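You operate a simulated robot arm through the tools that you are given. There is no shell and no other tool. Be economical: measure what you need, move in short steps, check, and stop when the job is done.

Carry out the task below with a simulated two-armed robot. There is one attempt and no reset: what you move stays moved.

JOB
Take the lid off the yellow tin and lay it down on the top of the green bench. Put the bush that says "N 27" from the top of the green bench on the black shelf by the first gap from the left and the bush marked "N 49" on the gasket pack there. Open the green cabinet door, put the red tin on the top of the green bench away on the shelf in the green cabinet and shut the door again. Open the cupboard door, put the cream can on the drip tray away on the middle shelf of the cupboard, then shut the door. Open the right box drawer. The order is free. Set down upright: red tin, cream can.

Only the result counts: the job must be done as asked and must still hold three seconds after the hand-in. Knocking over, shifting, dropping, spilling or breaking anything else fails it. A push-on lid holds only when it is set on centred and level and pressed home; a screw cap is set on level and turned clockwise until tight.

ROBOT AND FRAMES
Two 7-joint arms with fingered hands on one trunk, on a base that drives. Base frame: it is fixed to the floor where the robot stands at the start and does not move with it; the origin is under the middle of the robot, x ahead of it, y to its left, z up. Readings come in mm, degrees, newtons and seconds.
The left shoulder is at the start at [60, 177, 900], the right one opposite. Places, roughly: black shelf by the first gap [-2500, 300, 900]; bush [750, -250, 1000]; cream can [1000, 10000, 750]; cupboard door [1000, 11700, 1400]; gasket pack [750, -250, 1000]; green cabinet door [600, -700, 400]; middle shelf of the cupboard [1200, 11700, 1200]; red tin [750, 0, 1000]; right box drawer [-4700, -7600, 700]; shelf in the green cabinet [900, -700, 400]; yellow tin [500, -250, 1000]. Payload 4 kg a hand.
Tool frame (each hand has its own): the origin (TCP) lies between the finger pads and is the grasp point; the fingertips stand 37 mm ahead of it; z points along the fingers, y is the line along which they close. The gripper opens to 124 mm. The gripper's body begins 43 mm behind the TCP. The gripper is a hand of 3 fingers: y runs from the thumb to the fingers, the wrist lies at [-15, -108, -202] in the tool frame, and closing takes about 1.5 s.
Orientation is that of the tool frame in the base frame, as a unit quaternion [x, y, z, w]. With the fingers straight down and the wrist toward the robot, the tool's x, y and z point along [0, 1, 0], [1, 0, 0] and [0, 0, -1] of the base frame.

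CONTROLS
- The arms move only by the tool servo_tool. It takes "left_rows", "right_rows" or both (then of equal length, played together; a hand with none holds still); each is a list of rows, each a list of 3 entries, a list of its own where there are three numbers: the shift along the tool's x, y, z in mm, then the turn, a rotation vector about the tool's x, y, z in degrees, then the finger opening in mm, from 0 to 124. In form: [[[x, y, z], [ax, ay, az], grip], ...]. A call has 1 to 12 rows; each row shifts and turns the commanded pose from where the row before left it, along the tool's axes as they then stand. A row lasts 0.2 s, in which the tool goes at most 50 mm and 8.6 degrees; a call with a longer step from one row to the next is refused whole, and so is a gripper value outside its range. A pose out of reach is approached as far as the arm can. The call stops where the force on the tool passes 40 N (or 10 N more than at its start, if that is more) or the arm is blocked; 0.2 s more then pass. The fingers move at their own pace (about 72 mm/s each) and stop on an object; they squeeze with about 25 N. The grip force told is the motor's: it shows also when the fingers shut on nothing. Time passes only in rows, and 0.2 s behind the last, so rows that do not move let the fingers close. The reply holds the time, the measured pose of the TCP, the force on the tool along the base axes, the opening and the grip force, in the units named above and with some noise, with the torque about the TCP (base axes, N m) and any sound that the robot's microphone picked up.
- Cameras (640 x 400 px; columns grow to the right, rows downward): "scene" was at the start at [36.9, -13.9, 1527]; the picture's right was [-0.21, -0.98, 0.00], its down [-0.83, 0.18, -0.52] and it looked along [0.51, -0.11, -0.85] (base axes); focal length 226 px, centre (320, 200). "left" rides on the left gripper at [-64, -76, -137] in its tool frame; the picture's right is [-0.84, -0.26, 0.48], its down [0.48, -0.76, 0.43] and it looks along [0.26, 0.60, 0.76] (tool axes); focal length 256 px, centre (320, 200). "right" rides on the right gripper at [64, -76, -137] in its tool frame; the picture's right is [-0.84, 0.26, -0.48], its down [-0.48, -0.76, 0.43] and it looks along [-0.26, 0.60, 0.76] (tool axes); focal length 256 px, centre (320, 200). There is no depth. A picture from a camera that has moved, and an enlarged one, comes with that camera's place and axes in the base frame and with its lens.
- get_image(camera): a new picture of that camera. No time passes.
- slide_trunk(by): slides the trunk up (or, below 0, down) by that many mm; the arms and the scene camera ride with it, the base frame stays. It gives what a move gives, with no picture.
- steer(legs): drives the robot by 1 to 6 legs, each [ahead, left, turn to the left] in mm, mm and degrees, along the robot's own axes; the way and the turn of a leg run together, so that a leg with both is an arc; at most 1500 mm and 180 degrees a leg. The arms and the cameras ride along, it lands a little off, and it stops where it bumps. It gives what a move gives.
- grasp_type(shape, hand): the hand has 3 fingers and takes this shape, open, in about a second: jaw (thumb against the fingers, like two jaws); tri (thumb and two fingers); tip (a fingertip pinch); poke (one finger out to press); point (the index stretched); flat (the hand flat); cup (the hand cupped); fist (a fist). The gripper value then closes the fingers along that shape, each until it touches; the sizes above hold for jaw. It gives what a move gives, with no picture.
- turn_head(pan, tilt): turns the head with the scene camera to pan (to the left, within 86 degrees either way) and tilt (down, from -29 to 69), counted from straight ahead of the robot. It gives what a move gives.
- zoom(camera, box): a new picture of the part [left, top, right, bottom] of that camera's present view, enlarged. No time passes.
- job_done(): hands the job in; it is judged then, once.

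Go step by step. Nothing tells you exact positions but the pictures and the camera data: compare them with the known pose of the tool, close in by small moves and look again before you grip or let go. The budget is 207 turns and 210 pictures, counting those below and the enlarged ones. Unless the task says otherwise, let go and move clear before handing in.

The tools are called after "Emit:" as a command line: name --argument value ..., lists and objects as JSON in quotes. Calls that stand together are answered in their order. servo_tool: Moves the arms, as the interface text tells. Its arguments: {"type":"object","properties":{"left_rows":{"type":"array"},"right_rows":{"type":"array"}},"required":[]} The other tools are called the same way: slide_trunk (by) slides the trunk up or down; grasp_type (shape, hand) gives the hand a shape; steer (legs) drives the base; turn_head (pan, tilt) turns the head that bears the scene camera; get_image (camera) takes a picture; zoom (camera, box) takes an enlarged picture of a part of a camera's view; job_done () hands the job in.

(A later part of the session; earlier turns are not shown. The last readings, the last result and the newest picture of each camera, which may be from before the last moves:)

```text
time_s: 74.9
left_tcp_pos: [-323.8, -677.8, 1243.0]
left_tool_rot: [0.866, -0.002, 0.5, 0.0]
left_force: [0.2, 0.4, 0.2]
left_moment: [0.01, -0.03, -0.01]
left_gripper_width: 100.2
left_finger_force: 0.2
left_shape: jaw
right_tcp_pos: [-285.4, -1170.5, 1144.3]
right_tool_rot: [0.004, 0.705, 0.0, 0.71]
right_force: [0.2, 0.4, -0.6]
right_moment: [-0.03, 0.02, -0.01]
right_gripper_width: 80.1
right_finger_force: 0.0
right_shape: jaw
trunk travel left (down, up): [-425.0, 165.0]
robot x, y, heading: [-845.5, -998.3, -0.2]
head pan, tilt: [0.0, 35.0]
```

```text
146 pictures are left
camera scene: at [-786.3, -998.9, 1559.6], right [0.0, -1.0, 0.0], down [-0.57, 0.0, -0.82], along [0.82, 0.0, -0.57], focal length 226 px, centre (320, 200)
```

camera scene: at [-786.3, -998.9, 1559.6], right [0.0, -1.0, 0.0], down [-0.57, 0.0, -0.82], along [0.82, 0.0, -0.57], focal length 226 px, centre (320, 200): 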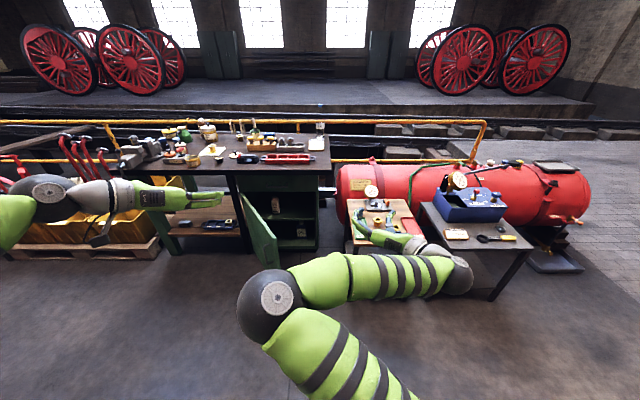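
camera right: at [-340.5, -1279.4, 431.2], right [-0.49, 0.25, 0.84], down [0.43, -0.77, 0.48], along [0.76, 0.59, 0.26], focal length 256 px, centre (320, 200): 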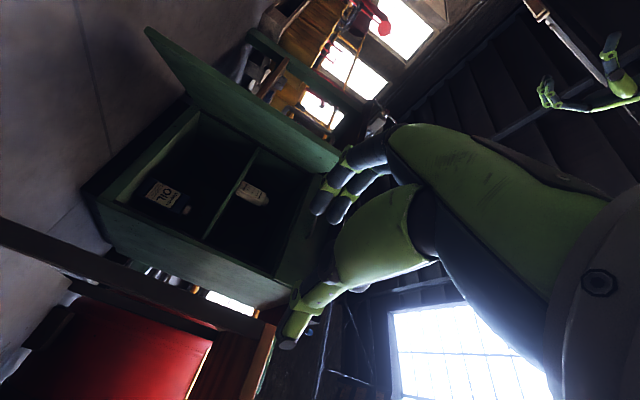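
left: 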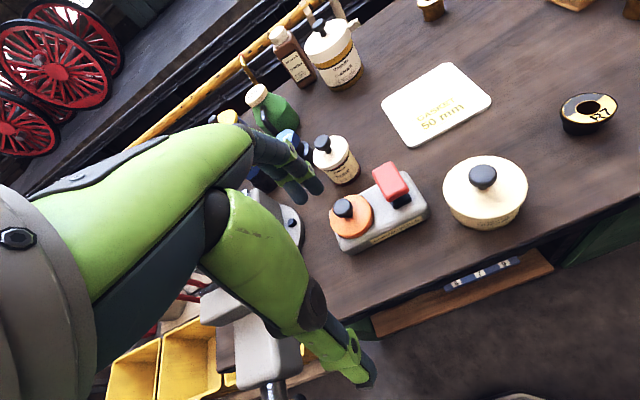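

Emit:
steer --legs '[[0, 850, 0], [850, 0, 0]]'

Emit:
turn_head --pan 0 --tilt 50

Emit:
get_image --camera "scene"

Emit:
get_image --camera "left"

```text
time_s: 83.5
left_tcp_pos: [535.6, 159.3, 1242.5]
left_tool_rot: [0.866, -0.004, 0.501, 0.003]
left_force: [0.4, 0.9, 0.1]
left_moment: [0.02, 0.04, -0.02]
left_gripper_width: 99.7
left_finger_force: 0.0
left_shape: jaw
right_tcp_pos: [571.2, -333.1, 1143.9]
right_tool_rot: [0.006, 0.704, -0.003, 0.71]
right_force: [0.4, 0.1, -0.2]
right_moment: [0.01, -0.03, 0.01]
right_gripper_width: 80.1
right_finger_force: 0.0
right_shape: jaw
trunk travel left (down, up): [-425.0, 165.0]
robot x, y, heading: [13.2, -157.9, -0.5]
head pan, tilt: [0.0, 35.0]
```

```text
time_s: 84.3
left_tcp_pos: [536.2, 159.5, 1244.1]
left_tool_rot: [0.866, -0.005, 0.501, 0.002]
left_force: [0.1, 0.4, -1.1]
left_moment: [0.02, 0.0, -0.01]
left_gripper_width: 99.8
left_finger_force: 0.1
left_shape: jaw
right_tcp_pos: [571.5, -334.2, 1144.3]
right_tool_rot: [0.006, 0.705, -0.002, 0.709]
right_force: [-0.1, -0.3, 0.3]
right_moment: [-0.02, -0.02, -0.01]
right_gripper_width: 80.2
right_finger_force: 0.0
right_shape: jaw
trunk travel left (down, up): [-425.0, 165.0]
robot x, y, heading: [10.7, -158.5, -0.1]
head pan, tilt: [0.0, 50.0]
```

```text
145 pictures are left
camera scene: at [60.2, -158.1, 1537.9], right [-0.01, -1.0, 0.0], down [-0.77, 0.01, -0.64], along [0.64, -0.01, -0.77], focal length 226 px, centre (320, 200)
```

scene: 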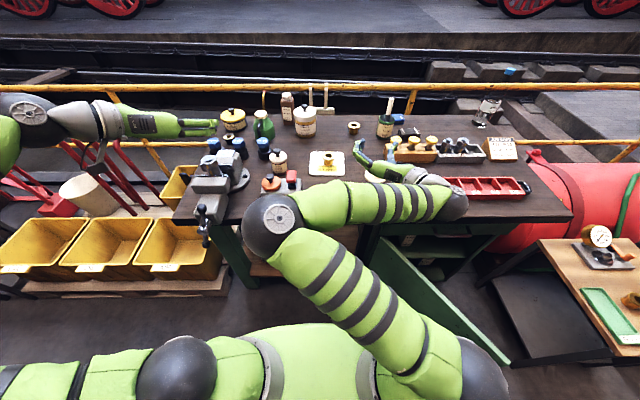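

```text
144 pictures are left
camera left: at [386.0, 237.1, 1256.0], right [0.0, 0.26, -0.97], down [0.63, 0.75, 0.2], along [0.78, -0.6, -0.16], focal length 256 px, centre (320, 200)
```

left: 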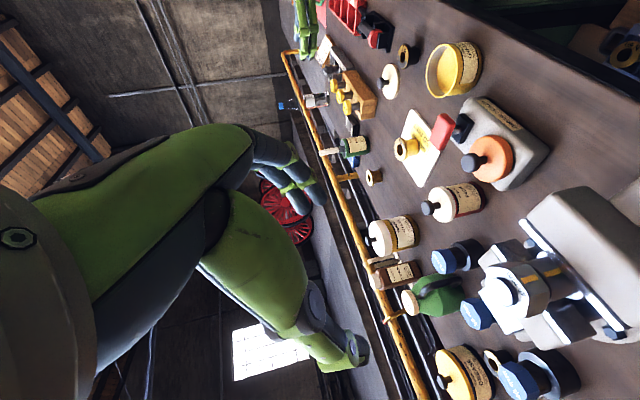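

Emit:
zoom --camera "scene" --box '[230, 120, 310, 200]'

Emit:
zoom --camera "left" --box '[390, 140, 550, 260]'

```text
5.00 times, centred on (270, 160) of scene
camera zoom: at [60.2, -158.1, 1537.9], right [-0.01, -1.0, 0.0], down [-0.77, 0.01, -0.64], along [0.64, -0.01, -0.77], focal length 1131 px, centre (570, 400)
```

zoom: 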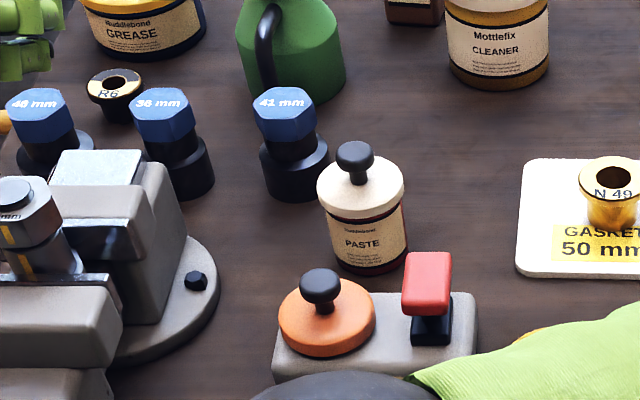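

```text
3.33 times, centred on (470, 200) of left
camera zoom: at [386.0, 237.1, 1256.0], right [0.0, 0.26, -0.97], down [0.63, 0.75, 0.2], along [0.78, -0.6, -0.16], focal length 853 px, centre (-180, 200)
```

zoom: 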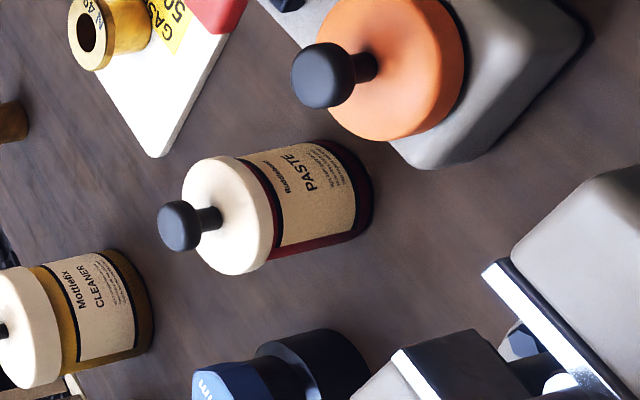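

Emit:
servo_tool --left_rows '[[[0, 0, 0], [0, -7.5, 0], 110], [[0, 0, 0], [0, -7.5, 0], 110], [[9.2, 23.1, 33.4], [0, 0, 0], 110], [[9.2, 23.1, 33.4], [0, 0, 0], 110], [[9.2, 23.1, 33.4], [0, 0, 0], 110], [[9.2, 23.1, 33.4], [0, 0, 0], 110], [[9.2, 23.1, 33.4], [0, 0, 0], 110], [[9.2, 23.1, 33.4], [0, 0, 0], 110], [[9.2, 23.1, 33.4], [0, 0, 0], 110], [[0, 0, 0], [0, 0, 0], 110]]'

Emit:
get_image --camera "scene"

Emit:
get_image --camera "left"

```text
time_s: 86.5
left_tcp_pos: [715.5, 18.8, 1140.5]
left_tool_rot: [0.924, -0.004, 0.383, 0.002]
left_force: [0.2, 0.4, 0.2]
left_moment: [-0.02, 0.01, 0.0]
left_gripper_width: 109.7
left_finger_force: 0.0
left_shape: jaw
left hand out of reach, approached as far as the arm can: row 9
right_tcp_pos: [572.6, -333.1, 1144.9]
right_tool_rot: [0.007, 0.704, -0.002, 0.71]
right_force: [0.8, 0.8, 0.0]
right_moment: [0.01, 0.04, -0.01]
right_gripper_width: 80.0
right_finger_force: 0.0
right_shape: jaw
trunk travel left (down, up): [-425.0, 165.0]
robot x, y, heading: [12.0, -160.4, -0.4]
head pan, tilt: [0.0, 50.0]
```

```text
141 pictures are left
camera scene: at [60.5, -157.7, 1537.8], right [-0.01, -1.0, 0.0], down [-0.77, 0.01, -0.64], along [0.64, -0.01, -0.77], focal length 226 px, centre (320, 200)
```

scene: 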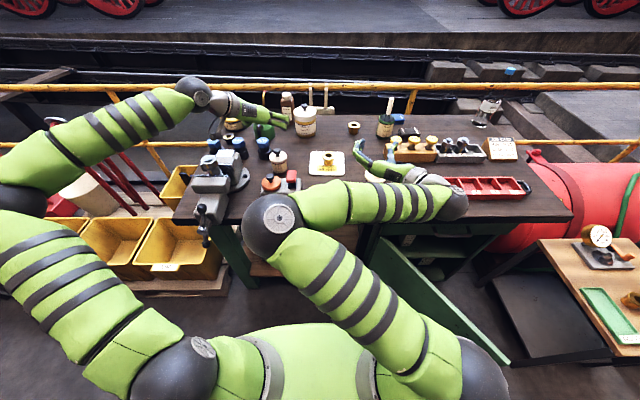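

```text
140 pictures are left
camera left: at [574.0, 96.9, 1191.2], right [-0.25, 0.26, -0.93], down [0.66, 0.75, 0.04], along [0.71, -0.6, -0.36], focal length 256 px, centre (320, 200)
```

left: 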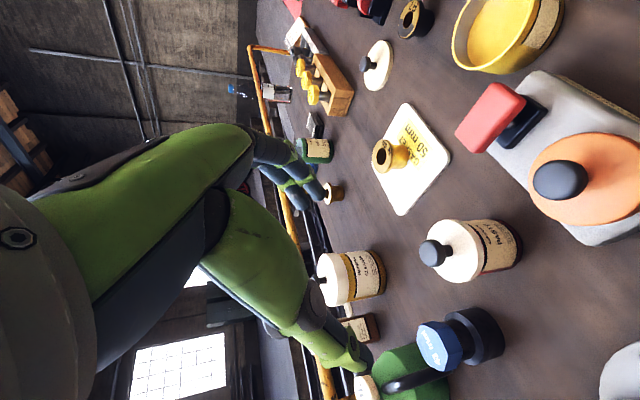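

Emit:
servo_tool --left_rows '[[[-10, 11, 32], [0, 0, 0], 110], [[-10, 11, 32], [0, 0, 0], 110], [[0, 0, 0], [0, 0, 0], 110]]'

Emit:
get_image --camera "left"

Emit:
zoom --camera "scene" --box '[200, 80, 340, 220]'

```text
time_s: 87.3
left_tcp_pos: [735.7, 29.1, 1111.3]
left_tool_rot: [0.923, -0.004, 0.384, 0.002]
left_force: [0.4, -0.3, -0.1]
left_moment: [0.02, -0.01, -0.01]
left_gripper_width: 109.9
left_finger_force: 0.0
left_shape: jaw
left hand out of reach, approached as far as the arm can: row 1, 2
right_tcp_pos: [571.5, -334.1, 1144.7]
right_tool_rot: [0.007, 0.705, -0.003, 0.71]
right_force: [0.2, -0.4, 0.3]
right_moment: [0.01, -0.05, 0.0]
right_gripper_width: 79.9
right_finger_force: 0.1
right_shape: jaw
trunk travel left (down, up): [-425.0, 165.0]
robot x, y, heading: [13.9, -160.7, -0.5]
head pan, tilt: [0.0, 50.0]
```

```text
139 pictures are left
camera left: at [594.0, 106.7, 1162.8], right [-0.25, 0.26, -0.93], down [0.66, 0.75, 0.04], along [0.71, -0.6, -0.36], focal length 256 px, centre (320, 200)
```

left: 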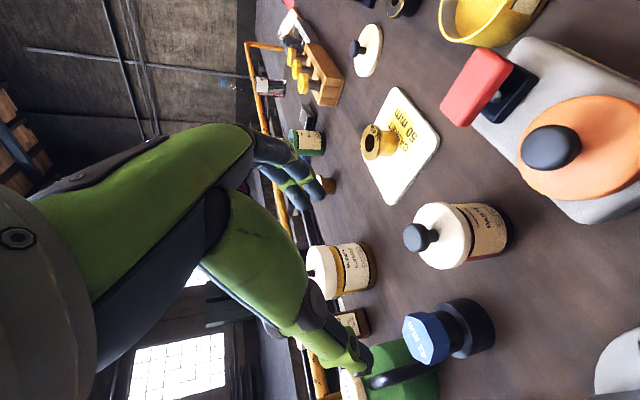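

```text
2.86 times, centred on (270, 150) of scene
camera zoom: at [60.1, -158.2, 1537.8], right [-0.01, -1.0, 0.0], down [-0.77, 0.01, -0.64], along [0.64, -0.01, -0.77], focal length 646 px, centre (463, 343)
```

zoom: 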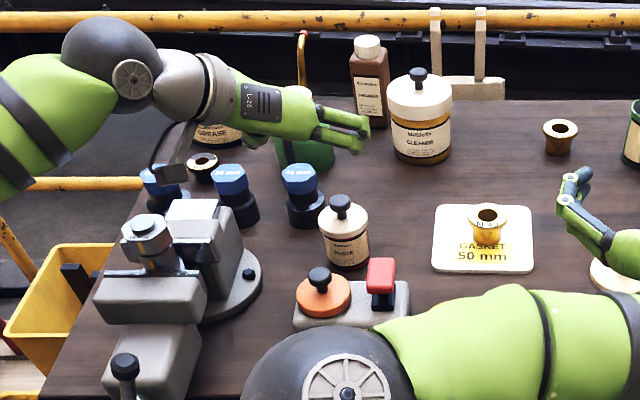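

Emit:
steer --legs '[[0, -90, 0]]'

Emit:
servo_tool --left_rows '[[[0, 0, 0], [0, 0, 0], 110], [[0, 0, 0], [0, 0, 0], 110]]'

Emit:
get_image --camera "left"

```text
time_s: 88.4
left_tcp_pos: [735.1, -63.5, 1112.6]
left_tool_rot: [0.924, -0.005, 0.383, 0.002]
left_force: [0.9, 0.6, 0.2]
left_moment: [-0.02, -0.01, 0.02]
left_gripper_width: 109.8
left_finger_force: 0.0
left_shape: jaw
right_tcp_pos: [570.8, -424.9, 1143.3]
right_tool_rot: [0.006, 0.705, -0.002, 0.709]
right_force: [0.4, -0.4, -0.9]
right_moment: [-0.01, 0.01, 0.01]
right_gripper_width: 80.0
right_finger_force: 0.0
right_shape: jaw
trunk travel left (down, up): [-425.0, 165.0]
robot x, y, heading: [9.3, -248.4, -0.6]
head pan, tilt: [0.0, 50.0]
```

```text
time_s: 89.0
left_tcp_pos: [734.4, -62.3, 1111.8]
left_tool_rot: [0.923, -0.005, 0.384, 0.002]
left_force: [0.0, 0.0, 0.2]
left_moment: [-0.01, 0.0, 0.01]
left_gripper_width: 109.9
left_finger_force: 0.1
left_shape: jaw
right_tcp_pos: [570.6, -423.2, 1144.6]
right_tool_rot: [0.006, 0.705, -0.002, 0.71]
right_force: [0.0, 0.0, 0.1]
right_moment: [0.03, 0.0, 0.03]
right_gripper_width: 80.0
right_finger_force: 0.0
right_shape: jaw
trunk travel left (down, up): [-425.0, 165.0]
robot x, y, heading: [12.5, -249.3, -0.6]
head pan, tilt: [0.0, 50.0]
```

```text
137 pictures are left
camera left: at [593.4, 16.1, 1162.8], right [-0.25, 0.26, -0.93], down [0.66, 0.75, 0.04], along [0.71, -0.6, -0.36], focal length 256 px, centre (320, 200)
```

left: 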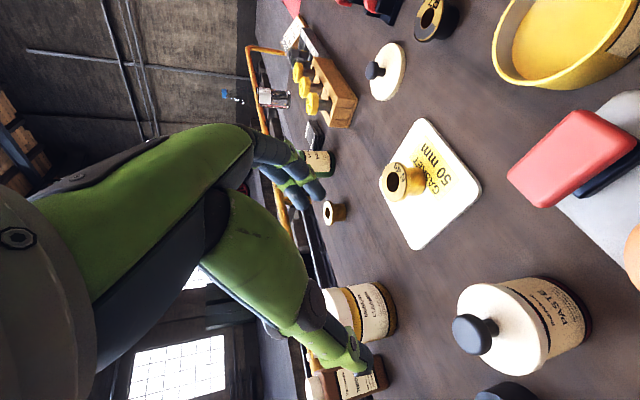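

Emit:
servo_tool --left_rows '[[[-17, -22.3, 25.4], [0, 0, 0], 110], [[-17, -22.3, 25.4], [0, 0, 0], 110], [[-17, -22.3, 25.4], [0, 0, 0], 110], [[0, 0, 0], [0, 0, 0], 110]]'

Emit:
get_image --camera "left"

Emit:
zoom --camera "scene" --box '[180, 80, 320, 220]'

```text
time_s: 90.0
left_tcp_pos: [752.3, 5.6, 1020.8]
left_tool_rot: [0.923, -0.005, 0.384, 0.003]
left_force: [0.2, 0.1, -0.6]
left_moment: [0.0, -0.04, 0.02]
left_gripper_width: 110.1
left_finger_force: 0.0
left_shape: jaw
right_tcp_pos: [570.2, -424.7, 1144.5]
right_tool_rot: [0.006, 0.705, -0.003, 0.71]
right_force: [-0.6, -0.2, -0.3]
right_moment: [0.02, 0.0, 0.01]
right_gripper_width: 80.1
right_finger_force: 0.1
right_shape: jaw
trunk travel left (down, up): [-425.0, 165.0]
robot x, y, heading: [11.6, -249.0, -0.5]
head pan, tilt: [0.0, 50.0]
```

```text
136 pictures are left
camera left: at [611.4, 83.3, 1072.4], right [-0.25, 0.26, -0.93], down [0.66, 0.75, 0.04], along [0.71, -0.6, -0.36], focal length 256 px, centre (320, 200)
```

left: 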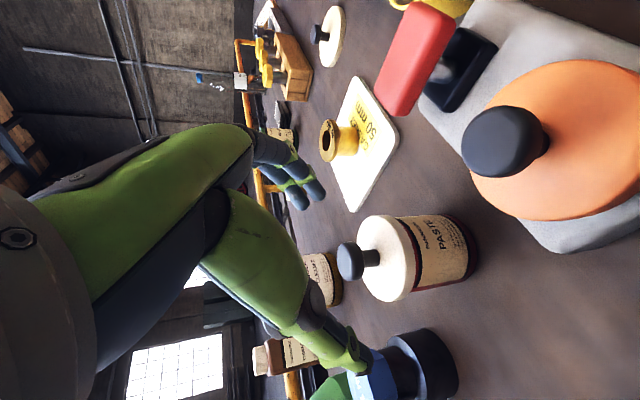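

```text
2.86 times, centred on (250, 150) of scene
camera zoom: at [59.4, -248.3, 1537.8], right [-0.01, -1.0, 0.0], down [-0.77, 0.01, -0.64], along [0.64, -0.01, -0.77], focal length 646 px, centre (520, 343)
```

zoom: 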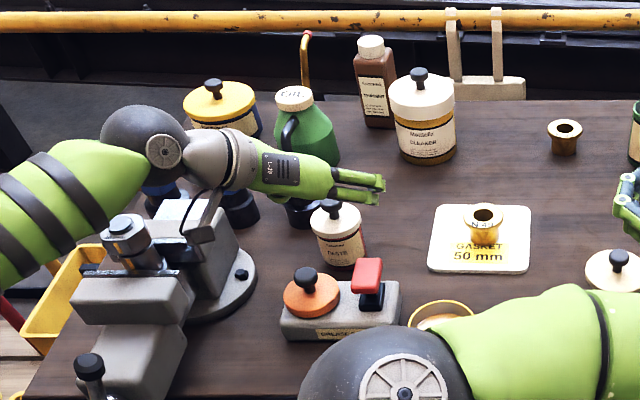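

Emit:
servo_tool --left_rows '[[[0, 0, 18], [0, 0, 0], 110], [[-21, 0, 21], [0, 0, 0], 110], [[0, 0, 0], [0, 0, 0], 110]]'

Emit:
get_image --camera "left"

Emit:
zoom --camera "scene" --box '[220, 110, 320, 180]'

```text
time_s: 90.8
left_tcp_pos: [765.5, 5.7, 980.2]
left_tool_rot: [0.924, -0.005, 0.383, 0.002]
left_force: [0.2, -0.9, -1.0]
left_moment: [-0.04, 0.01, 0.05]
left_gripper_width: 109.8
left_finger_force: 0.1
left_shape: jaw
right_tcp_pos: [570.5, -423.9, 1144.1]
right_tool_rot: [0.007, 0.705, -0.002, 0.709]
right_force: [-0.5, 0.1, -1.1]
right_moment: [-0.03, 0.02, 0.03]
right_gripper_width: 79.8
right_finger_force: 0.0
right_shape: jaw
trunk travel left (down, up): [-425.0, 165.0]
robot x, y, heading: [8.9, -248.7, -0.7]
head pan, tilt: [0.0, 50.0]
```

```text
134 pictures are left
camera left: at [623.6, 82.8, 1030.5], right [-0.25, 0.26, -0.93], down [0.66, 0.75, 0.04], along [0.71, -0.6, -0.36], focal length 256 px, centre (320, 200)
```

left: 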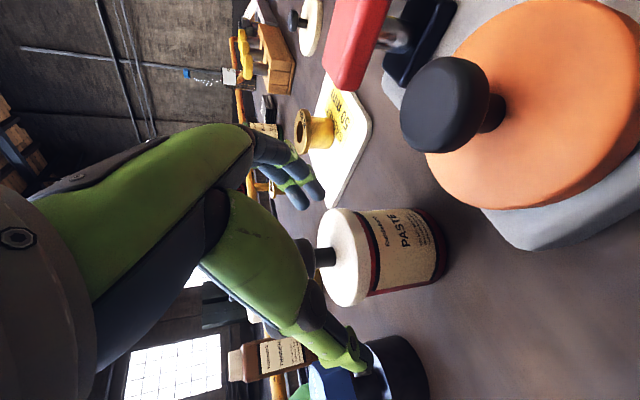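

```text
5.71 times, centred on (270, 145) of scene
camera zoom: at [59.4, -248.3, 1537.8], right [-0.01, -1.0, 0.0], down [-0.77, 0.01, -0.64], along [0.64, -0.01, -0.77], focal length 1292 px, centre (606, 514)
```

zoom: 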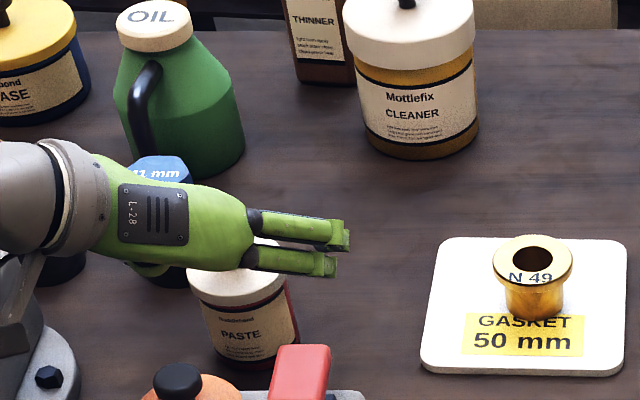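

Emit:
servo_tool --left_rows '[[[-10, 0, 10], [0, 0, 0], 110], [[-10, 0, 10], [0, 0, 0], 110], [[-4, 0, 4], [0, 0, 0], 110], [[0, 0, 0], [0, 0, 0], 110]]'

Emit:
get_image --camera "left"

```text
time_s: 91.8
left_tcp_pos: [765.8, 4.0, 945.1]
left_tool_rot: [0.924, -0.004, 0.383, 0.002]
left_force: [0.7, -1.1, 0.0]
left_moment: [-0.03, 0.0, 0.01]
left_gripper_width: 109.9
left_finger_force: 0.1
left_shape: jaw
right_tcp_pos: [571.5, -423.4, 1143.6]
right_tool_rot: [0.007, 0.704, -0.002, 0.71]
right_force: [0.7, 0.1, 0.3]
right_moment: [0.01, 0.0, -0.03]
right_gripper_width: 79.8
right_finger_force: 0.0
right_shape: jaw
trunk travel left (down, up): [-425.0, 165.0]
robot x, y, heading: [13.7, -250.8, -0.7]
head pan, tilt: [0.0, 50.0]
```

```text
132 pictures are left
camera left: at [624.8, 82.5, 996.1], right [-0.25, 0.26, -0.93], down [0.66, 0.75, 0.04], along [0.71, -0.6, -0.36], focal length 256 px, centre (320, 200)
```

left: 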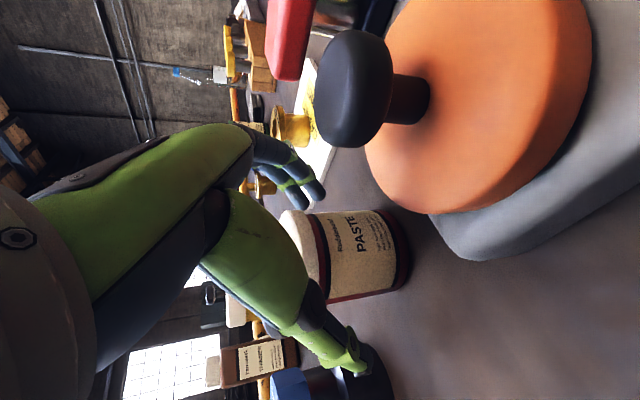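

Emit:
servo_tool --left_rows '[[[0, 0, 0], [0, 0, 0], 70], [[0, 0, 0], [0, 0, 0], 40], [[0, 0, 0], [0, 0, 0], 40], [[0, 0, 0], [0, 0, 0], 40], [[0, 0, 0], [0, 0, 0], 40], [[0, 0, 0], [0, 0, 0], 40], [[0, 0, 0], [0, 0, 0], 40]]'

Emit:
get_image --camera "left"

```text
time_s: 93.4
left_tcp_pos: [765.3, 4.4, 946.0]
left_tool_rot: [0.923, -0.004, 0.384, 0.002]
left_force: [-2.4, 3.0, 3.4]
left_moment: [-0.13, -0.02, 0.0]
left_gripper_width: 69.4
left_finger_force: 25.3
left_shape: jaw
right_tcp_pos: [570.4, -424.1, 1145.7]
right_tool_rot: [0.006, 0.704, -0.003, 0.71]
right_force: [-0.4, 0.3, -0.5]
right_moment: [0.01, 0.0, 0.01]
right_gripper_width: 79.9
right_finger_force: 0.1
right_shape: jaw
trunk travel left (down, up): [-425.0, 165.0]
robot x, y, heading: [11.0, -247.1, -0.6]
head pan, tilt: [0.0, 50.0]
heard: snap
```

```text
131 pictures are left
camera left: at [624.4, 82.6, 996.5], right [-0.25, 0.26, -0.93], down [0.66, 0.75, 0.04], along [0.71, -0.6, -0.36], focal length 256 px, centre (320, 200)
```

left: 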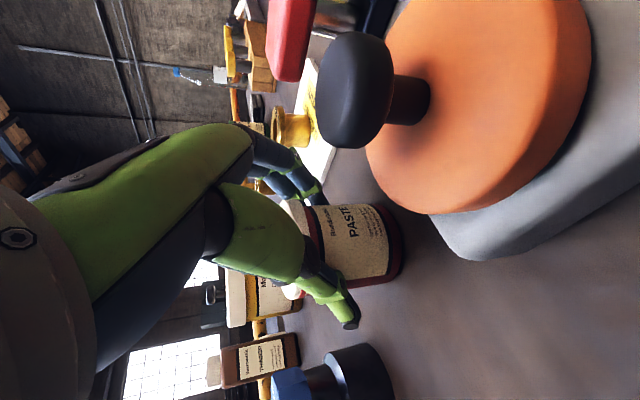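

Emit:
zoom --camera "left" --box '[200, 150, 440, 350]'

Emit:
zoom --camera "scene" --box '[230, 120, 310, 180]'

```text
2.00 times, centred on (320, 250) of left
camera zoom: at [624.4, 82.6, 996.5], right [-0.25, 0.26, -0.93], down [0.66, 0.75, 0.04], along [0.71, -0.6, -0.36], focal length 512 px, centre (320, 100)
```

zoom: 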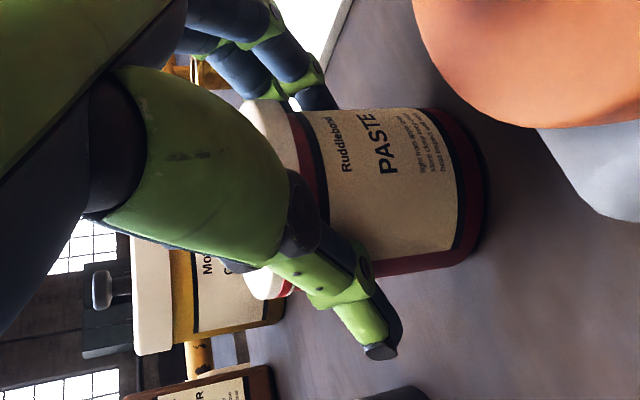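

```text
6.67 times, centred on (270, 150) of scene
camera zoom: at [58.9, -248.2, 1537.9], right [-0.01, -1.0, 0.0], down [-0.77, 0.01, -0.64], along [0.64, -0.01, -0.77], focal length 1508 px, centre (653, 533)
```

zoom: 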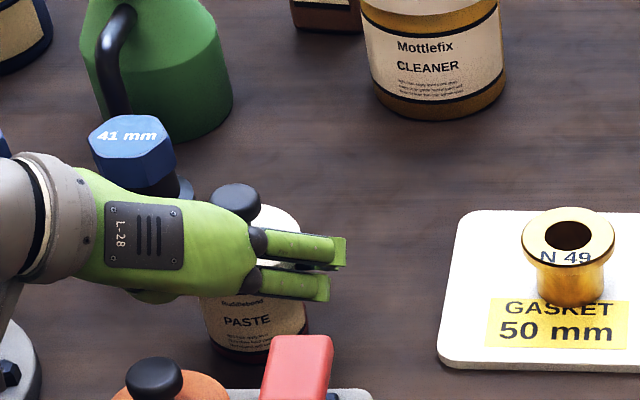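

The grip made a snap, so the red tin's lid may have loosened. I open and back out to inspect.

Emit:
servo_tool --left_rows '[[[0, 0, 0], [0, 0, 0], 100], [[0, 0, 0], [0, 0, 0], 110], [[0, 0, 0], [0, 0, 0], 110], [[15, 0, -15], [0, 0, 0], 110], [[25, 0, -25], [0, 0, 0], 110], [[25, 0, -25], [0, 0, 0], 110], [[0, 0, 0], [0, 0, 0], 110]]'

Emit:
zoom --camera "left" --box '[300, 180, 500, 330]'

Emit:
zoom --camera "scene" --box '[230, 120, 310, 180]'

```text
time_s: 95.0
left_tcp_pos: [766.1, 6.2, 1038.4]
left_tool_rot: [0.923, -0.005, 0.384, 0.001]
left_force: [-0.1, 0.5, -0.7]
left_moment: [0.0, -0.01, -0.02]
left_gripper_width: 109.7
left_finger_force: 0.0
left_shape: jaw
right_tcp_pos: [569.8, -423.9, 1144.3]
right_tool_rot: [0.007, 0.704, -0.003, 0.71]
right_force: [-0.1, -0.1, -0.1]
right_moment: [0.03, -0.05, -0.01]
right_gripper_width: 80.1
right_finger_force: 0.0
right_shape: jaw
trunk travel left (down, up): [-425.0, 165.0]
robot x, y, heading: [10.9, -246.6, -0.3]
head pan, tilt: [0.0, 50.0]
heard: snap
```

```text
2.67 times, centred on (400, 255) of left
camera zoom: at [624.8, 83.6, 1089.0], right [-0.25, 0.26, -0.93], down [0.66, 0.75, 0.04], along [0.71, -0.6, -0.36], focal length 683 px, centre (107, 53)
```

zoom: 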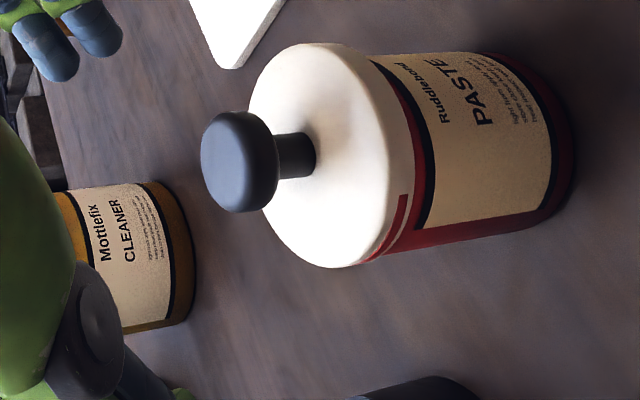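

```text
6.67 times, centred on (270, 150) of scene
camera zoom: at [59.4, -248.4, 1537.8], right [-0.01, -1.0, 0.0], down [-0.77, 0.01, -0.64], along [0.64, -0.01, -0.77], focal length 1508 px, centre (653, 533)
```

zoom: 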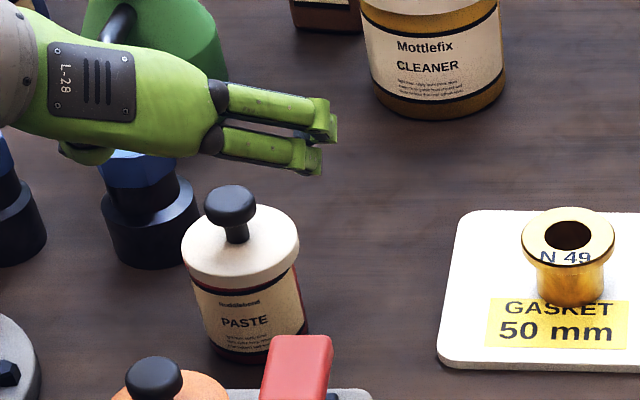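

Emit:
zoom --camera "left" --box '[380, 190, 480, 290]'

Emit:
zoom --camera "scene" --box '[248, 140, 278, 170]'

```text
4.00 times, centred on (430, 240) of left
camera zoom: at [624.8, 83.6, 1089.0], right [-0.25, 0.26, -0.93], down [0.66, 0.75, 0.04], along [0.71, -0.6, -0.36], focal length 1024 px, centre (-120, 40)
```

zoom: 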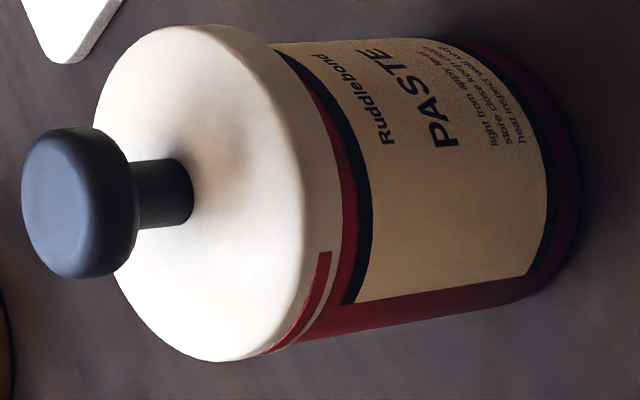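

```text
13.33 times, centred on (263, 155) of scene
camera zoom: at [59.4, -248.4, 1537.8], right [-0.01, -1.0, 0.0], down [-0.77, 0.01, -0.64], along [0.64, -0.01, -0.77], focal length 3016 px, centre (1080, 800)
```

zoom: 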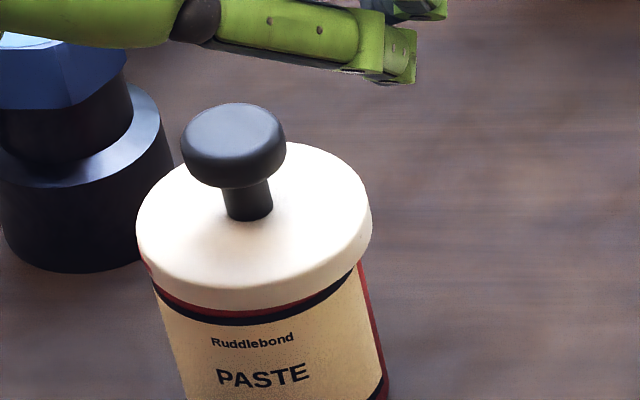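

Emit:
servo_tool --left_rows '[[[3, 0, -25], [0, 0, 0], 60], [[0, 0, 0], [0, 0, 0], 0], [[0, 0, 0], [0, 0, 0], 0], [[0, 0, 0], [0, 0, 0], 0], [[0, 0, 0], [0, 0, 0], 0], [[0, 0, 0], [0, 0, 0], 0], [[0, 0, 0], [0, 0, 0], 0], [[0, 0, 0], [0, 0, 0], 0]]'

Emit:
get_image --camera "left"

Emit:
zoom --camera "scene" --box '[230, 120, 310, 180]'

```text
time_s: 96.8
left_tcp_pos: [750.6, 5.5, 1058.2]
left_tool_rot: [0.924, -0.005, 0.383, 0.002]
left_force: [-0.3, 0.0, 0.0]
left_moment: [0.03, -0.01, 0.0]
left_gripper_width: 0.1
left_finger_force: 25.1
left_shape: jaw
right_tcp_pos: [570.3, -424.4, 1143.8]
right_tool_rot: [0.007, 0.705, -0.003, 0.709]
right_force: [0.3, -1.0, -0.5]
right_moment: [0.0, -0.01, -0.01]
right_gripper_width: 79.8
right_finger_force: 0.1
right_shape: jaw
trunk travel left (down, up): [-425.0, 165.0]
robot x, y, heading: [11.0, -246.5, -0.4]
head pan, tilt: [0.0, 50.0]
```

```text
124 pictures are left
camera left: at [608.6, 83.5, 1109.1], right [-0.25, 0.26, -0.93], down [0.66, 0.75, 0.04], along [0.71, -0.6, -0.36], focal length 256 px, centre (320, 200)
```

left: 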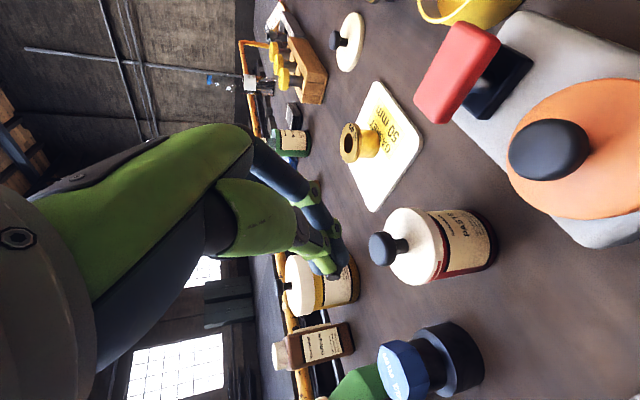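

```text
6.67 times, centred on (270, 150) of scene
camera zoom: at [59.4, -248.4, 1537.8], right [-0.01, -1.0, 0.0], down [-0.77, 0.01, -0.64], along [0.64, -0.01, -0.77], focal length 1508 px, centre (653, 533)
```

zoom: 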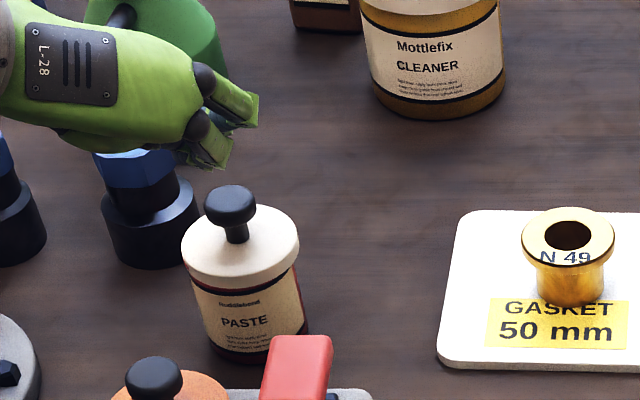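

Emit:
servo_tool --left_rows '[[[-13, 2, 8], [0, 0, 0], 0], [[-4, 0, 4], [0, 0, 0], 0], [[-3, 0, 3], [0, 0, 0], 0], [[-3, 0, 3], [0, 0, 0], 0], [[-3, 0, 3], [0, 0, 0], 0], [[-3, 0, 3], [0, 0, 0], 0], [[0, 0, 0], [0, 0, 0], 0]]'

Emit:
get_image --camera "left"

```text
time_s: 98.4
left_tcp_pos: [747.5, 2.3, 1018.9]
left_tool_rot: [0.923, -0.005, 0.384, 0.002]
left_force: [0.8, -0.2, -0.2]
left_moment: [0.05, -0.04, -0.02]
left_gripper_width: 0.2
left_finger_force: 25.2
left_shape: jaw
right_tcp_pos: [571.0, -423.0, 1144.2]
right_tool_rot: [0.006, 0.705, -0.002, 0.709]
right_force: [0.7, -0.1, 0.3]
right_moment: [0.01, 0.01, -0.03]
right_gripper_width: 80.1
right_finger_force: 0.1
right_shape: jaw
trunk travel left (down, up): [-425.0, 165.0]
robot x, y, heading: [11.2, -247.9, -0.6]
head pan, tilt: [0.0, 50.0]
```

```text
122 pictures are left
camera left: at [605.7, 81.0, 1070.6], right [-0.25, 0.26, -0.93], down [0.66, 0.75, 0.04], along [0.71, -0.6, -0.36], focal length 256 px, centre (320, 200)
```

left: 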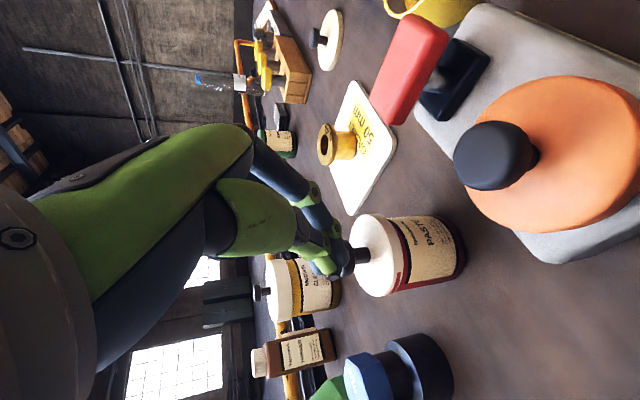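

Emit:
servo_tool --left_rows '[[[-3, 0, 3], [0, 0, 0], 0], [[-3, 0, 3], [0, 0, 0], 0], [[-3, 0, 3], [0, 0, 0], 0], [[-2, 0, 2], [0, 0, 0], 0], [[-2, 0, 2], [0, 0, 0], 0], [[-2, 0, 2], [0, 0, 0], 0], [[0, 0, 0], [0, 0, 0], 0]]'

Emit:
zoom --camera "left" --box '[260, 180, 500, 330]'

```text
time_s: 99.7
left_tcp_pos: [747.9, 2.5, 1008.7]
left_tool_rot: [0.92, -0.004, 0.393, 0.004]
left_force: [-6.9, 3.4, 14.6]
left_moment: [0.09, -0.32, 0.04]
left_gripper_width: 0.0
left_finger_force: 25.0
left_shape: jaw
right_tcp_pos: [569.4, -424.3, 1144.9]
right_tool_rot: [0.006, 0.705, -0.002, 0.709]
right_force: [0.3, 0.8, -0.1]
right_moment: [0.02, -0.01, -0.01]
right_gripper_width: 80.0
right_finger_force: 0.1
right_shape: jaw
trunk travel left (down, up): [-425.0, 165.0]
robot x, y, heading: [11.2, -250.5, -0.6]
head pan, tilt: [0.0, 50.0]
stopped in row 6 (left hand): the force on the tool passed its limit at 42 N (the readings are from after the stop); the commanded pose is now the measured one
```

```text
2.67 times, centred on (380, 255) of left
camera zoom: at [606.1, 79.9, 1057.3], right [-0.23, 0.26, -0.94], down [0.66, 0.75, 0.04], along [0.72, -0.61, -0.34], focal length 683 px, centre (160, 53)
```

zoom: 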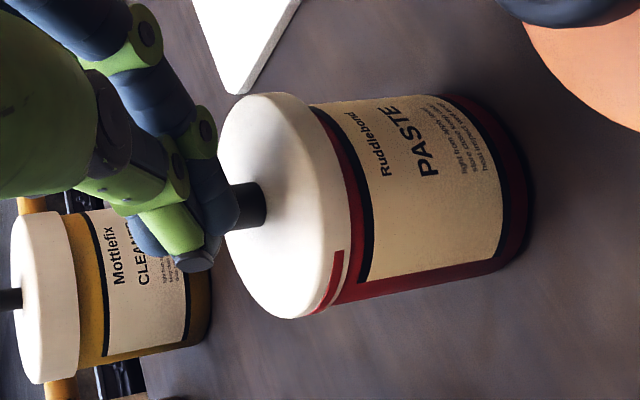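

Emit:
servo_tool --left_rows '[[[-1, 0, 1], [0, 0, 0], 0], [[-1, -2, 0], [0, 0, 0], 0], [[-2, -2, 0], [0, 0, 0], 0], [[0, -2, 0], [0, 0, 0], 0], [[-1, 0, 1], [0, 0, 0], 0], [[0, 0, 0], [0, 0, 0], 0]]'

Emit:
zoom --camera "left" --box '[260, 180, 500, 330]'

```text
time_s: 101.1
left_tcp_pos: [744.7, 5.8, 1006.4]
left_tool_rot: [0.919, -0.005, 0.394, 0.004]
left_force: [0.9, -7.6, 36.7]
left_moment: [-0.16, -1.08, -0.24]
left_gripper_width: 0.0
left_finger_force: 25.5
left_shape: jaw
right_tcp_pos: [568.1, -424.1, 1146.1]
right_tool_rot: [0.006, 0.704, -0.002, 0.71]
right_force: [0.0, -0.9, 0.3]
right_moment: [-0.02, 0.02, -0.01]
right_gripper_width: 80.0
right_finger_force: 0.0
right_shape: jaw
trunk travel left (down, up): [-425.0, 165.0]
robot x, y, heading: [12.6, -244.7, -0.4]
head pan, tilt: [0.0, 50.0]
```

```text
2.67 times, centred on (380, 255) of left
camera zoom: at [603.2, 83.6, 1054.6], right [-0.23, 0.25, -0.94], down [0.66, 0.75, 0.05], along [0.72, -0.61, -0.34], focal length 683 px, centre (160, 53)
```

zoom: 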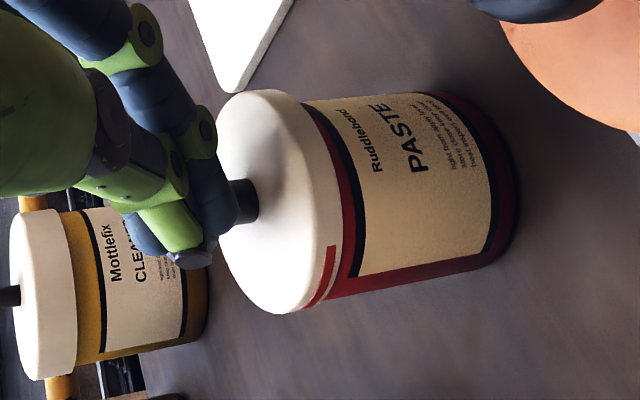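

The lid moves rigidly with the tin, so it appears to have latched again. I back off and try the narrow fingertip pinch so I can grip only the body below the lid.

Emit:
servo_tool --left_rows '[[[15, 0, -15], [0, 0, 0], 0], [[30, 0, -30], [0, 0, 0], 0], [[30, 0, -30], [0, 0, 0], 0], [[0, 0, 0], [0, 2.5, 0], 0]]'

Emit:
grasp_type --hand "left" --shape "tip"

Emit:
get_image --camera "left"

Emit:
zoom --camera "scene" --box '[190, 90, 310, 180]'

```text
time_s: 102.1
left_tcp_pos: [744.1, 8.6, 1105.7]
left_tool_rot: [0.912, -0.005, 0.409, 0.003]
left_force: [0.2, -0.8, -0.2]
left_moment: [-0.01, 0.01, 0.03]
left_gripper_width: 0.0
left_finger_force: 25.4
left_shape: jaw
right_tcp_pos: [571.1, -423.2, 1144.3]
right_tool_rot: [0.006, 0.705, -0.003, 0.71]
right_force: [0.2, -0.2, -1.3]
right_moment: [0.0, 0.02, 0.0]
right_gripper_width: 80.2
right_finger_force: 0.0
right_shape: jaw
trunk travel left (down, up): [-425.0, 165.0]
robot x, y, heading: [11.1, -248.1, -0.6]
head pan, tilt: [0.0, 50.0]
```

```text
time_s: 103.0
left_tcp_pos: [744.6, 9.0, 1106.3]
left_tool_rot: [0.913, -0.004, 0.409, 0.003]
left_force: [0.1, -0.1, 0.0]
left_moment: [-0.01, -0.02, 0.0]
left_gripper_width: 123.7
left_finger_force: 0.0
left_shape: tip
right_tcp_pos: [570.8, -422.6, 1145.3]
right_tool_rot: [0.007, 0.704, -0.002, 0.71]
right_force: [0.2, 0.4, -0.2]
right_moment: [0.04, 0.02, 0.01]
right_gripper_width: 80.0
right_finger_force: 0.2
right_shape: jaw
trunk travel left (down, up): [-425.0, 165.0]
robot x, y, heading: [12.1, -245.9, -0.6]
head pan, tilt: [0.0, 50.0]
```

```text
119 pictures are left
camera left: at [600.7, 86.1, 1149.3], right [-0.2, 0.26, -0.95], down [0.65, 0.75, 0.07], along [0.73, -0.6, -0.31], focal length 256 px, centre (320, 200)
```

left: 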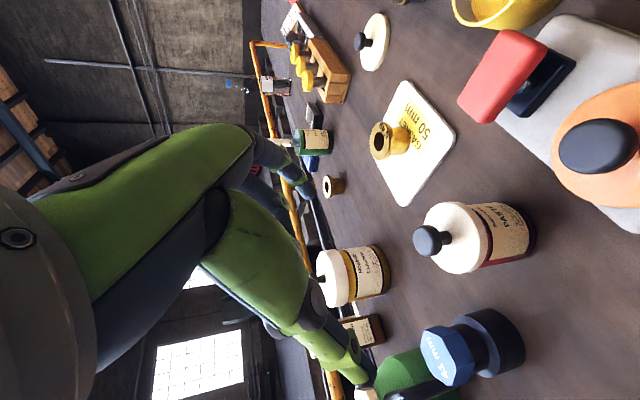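

```text
4.44 times, centred on (250, 135) of scene
camera zoom: at [59.3, -248.3, 1537.8], right [-0.01, -1.0, 0.0], down [-0.77, 0.01, -0.64], along [0.64, -0.01, -0.77], focal length 1005 px, centre (631, 489)
```

zoom: 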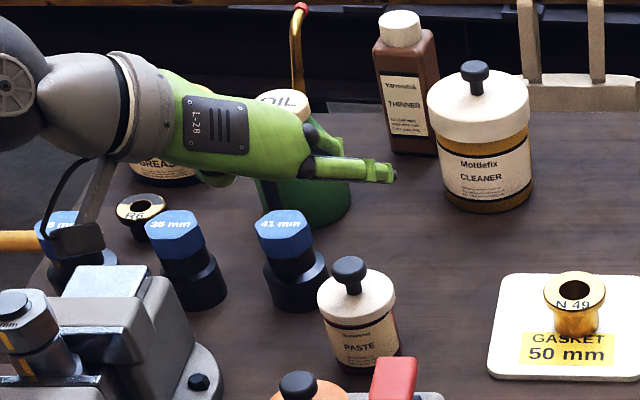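

Emit:
servo_tool --left_rows '[[[-22.8, 3, 27.5], [0, 0, 0], 110], [[-22.8, 3, 27.5], [0, 0, 0], 110], [[-22.8, 3, 27.5], [0, 0, 0], 110], [[0, 0, 0], [0, 0, 0], 110]]'

Emit:
get_image --camera "left"

Emit:
zoom --camera "scene" --box '[210, 110, 310, 185]'

```text
time_s: 104.0
left_tcp_pos: [760.8, 0.0, 1001.6]
left_tool_rot: [0.912, -0.004, 0.409, 0.003]
left_force: [0.2, 0.2, -0.4]
left_moment: [0.02, 0.01, -0.02]
left_gripper_width: 110.1
left_finger_force: 0.1
left_shape: tip
right_tcp_pos: [569.9, -423.2, 1146.1]
right_tool_rot: [0.006, 0.705, -0.002, 0.709]
right_force: [-0.4, 0.0, 0.5]
right_moment: [0.01, 0.01, -0.01]
right_gripper_width: 79.9
right_finger_force: 0.1
right_shape: jaw
trunk travel left (down, up): [-425.0, 165.0]
robot x, y, heading: [9.7, -250.0, -0.4]
head pan, tilt: [0.0, 50.0]
```

```text
117 pictures are left
camera left: at [617.2, 77.2, 1043.6], right [-0.19, 0.26, -0.95], down [0.65, 0.75, 0.07], along [0.73, -0.6, -0.31], focal length 256 px, centre (320, 200)
```

left: 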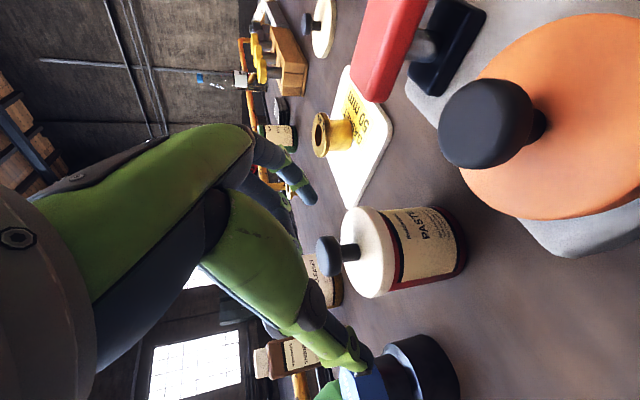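

```text
5.33 times, centred on (260, 148) of scene
camera zoom: at [59.4, -248.2, 1537.8], right [-0.01, -1.0, 0.0], down [-0.77, 0.01, -0.64], along [0.64, -0.01, -0.77], focal length 1206 px, centre (640, 480)
```

zoom: 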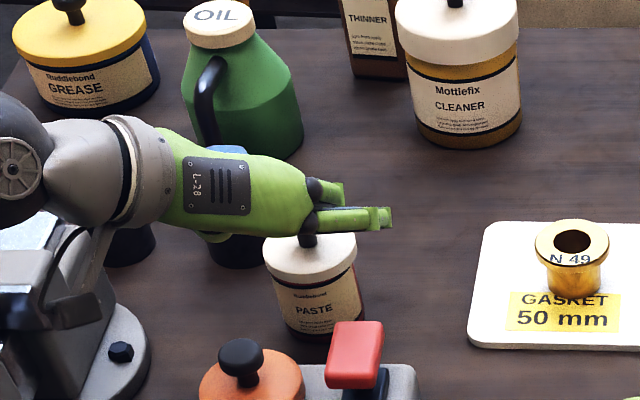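

Emit:
servo_tool --left_rows '[[[-20, -1, 16], [0, 0, 0], 100], [[-20, -1, 16], [0, 0, 0], 100], [[-6, 0, 5], [0, 0, 0], 100], [[0, 0, 0], [0, 0, 0], 100]]'

Emit:
get_image --camera "left"

Emit:
zoom --camera "scene" --box '[230, 120, 310, 180]'

```text
time_s: 105.0
left_tcp_pos: [758.4, -0.1, 950.3]
left_tool_rot: [0.91, -0.003, 0.414, 0.004]
left_force: [1.9, -1.7, 37.0]
left_moment: [-0.51, 0.12, -0.13]
left_gripper_width: 100.4
left_finger_force: 0.0
left_shape: tip
right_tcp_pos: [568.7, -424.4, 1145.2]
right_tool_rot: [0.006, 0.705, -0.002, 0.709]
right_force: [-1.3, 0.3, -0.6]
right_moment: [-0.01, -0.02, -0.01]
right_gripper_width: 80.1
right_finger_force: 0.2
right_shape: jaw
trunk travel left (down, up): [-425.0, 165.0]
robot x, y, heading: [10.2, -251.8, -0.7]
head pan, tilt: [0.0, 50.0]
```

```text
115 pictures are left
camera left: at [613.7, 77.4, 990.4], right [-0.18, 0.25, -0.95], down [0.65, 0.75, 0.08], along [0.73, -0.61, -0.3], focal length 256 px, centre (320, 200)
```

left: 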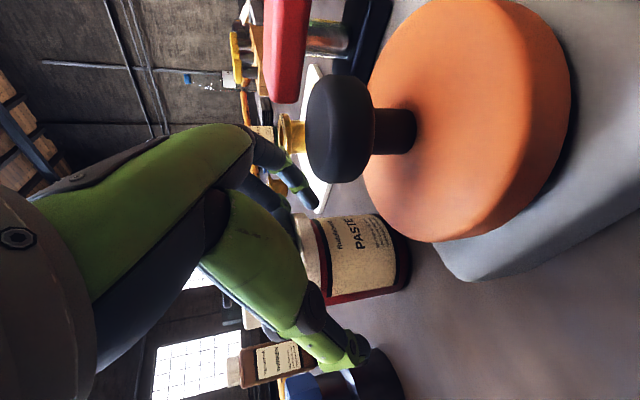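

```text
6.67 times, centred on (270, 150) of scene
camera zoom: at [56.2, -249.5, 1538.5], right [-0.01, -1.0, 0.0], down [-0.76, 0.01, -0.64], along [0.64, -0.01, -0.76], focal length 1508 px, centre (653, 533)
```

zoom: 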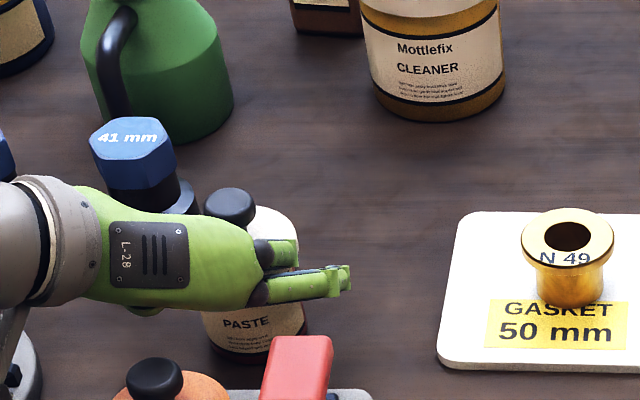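

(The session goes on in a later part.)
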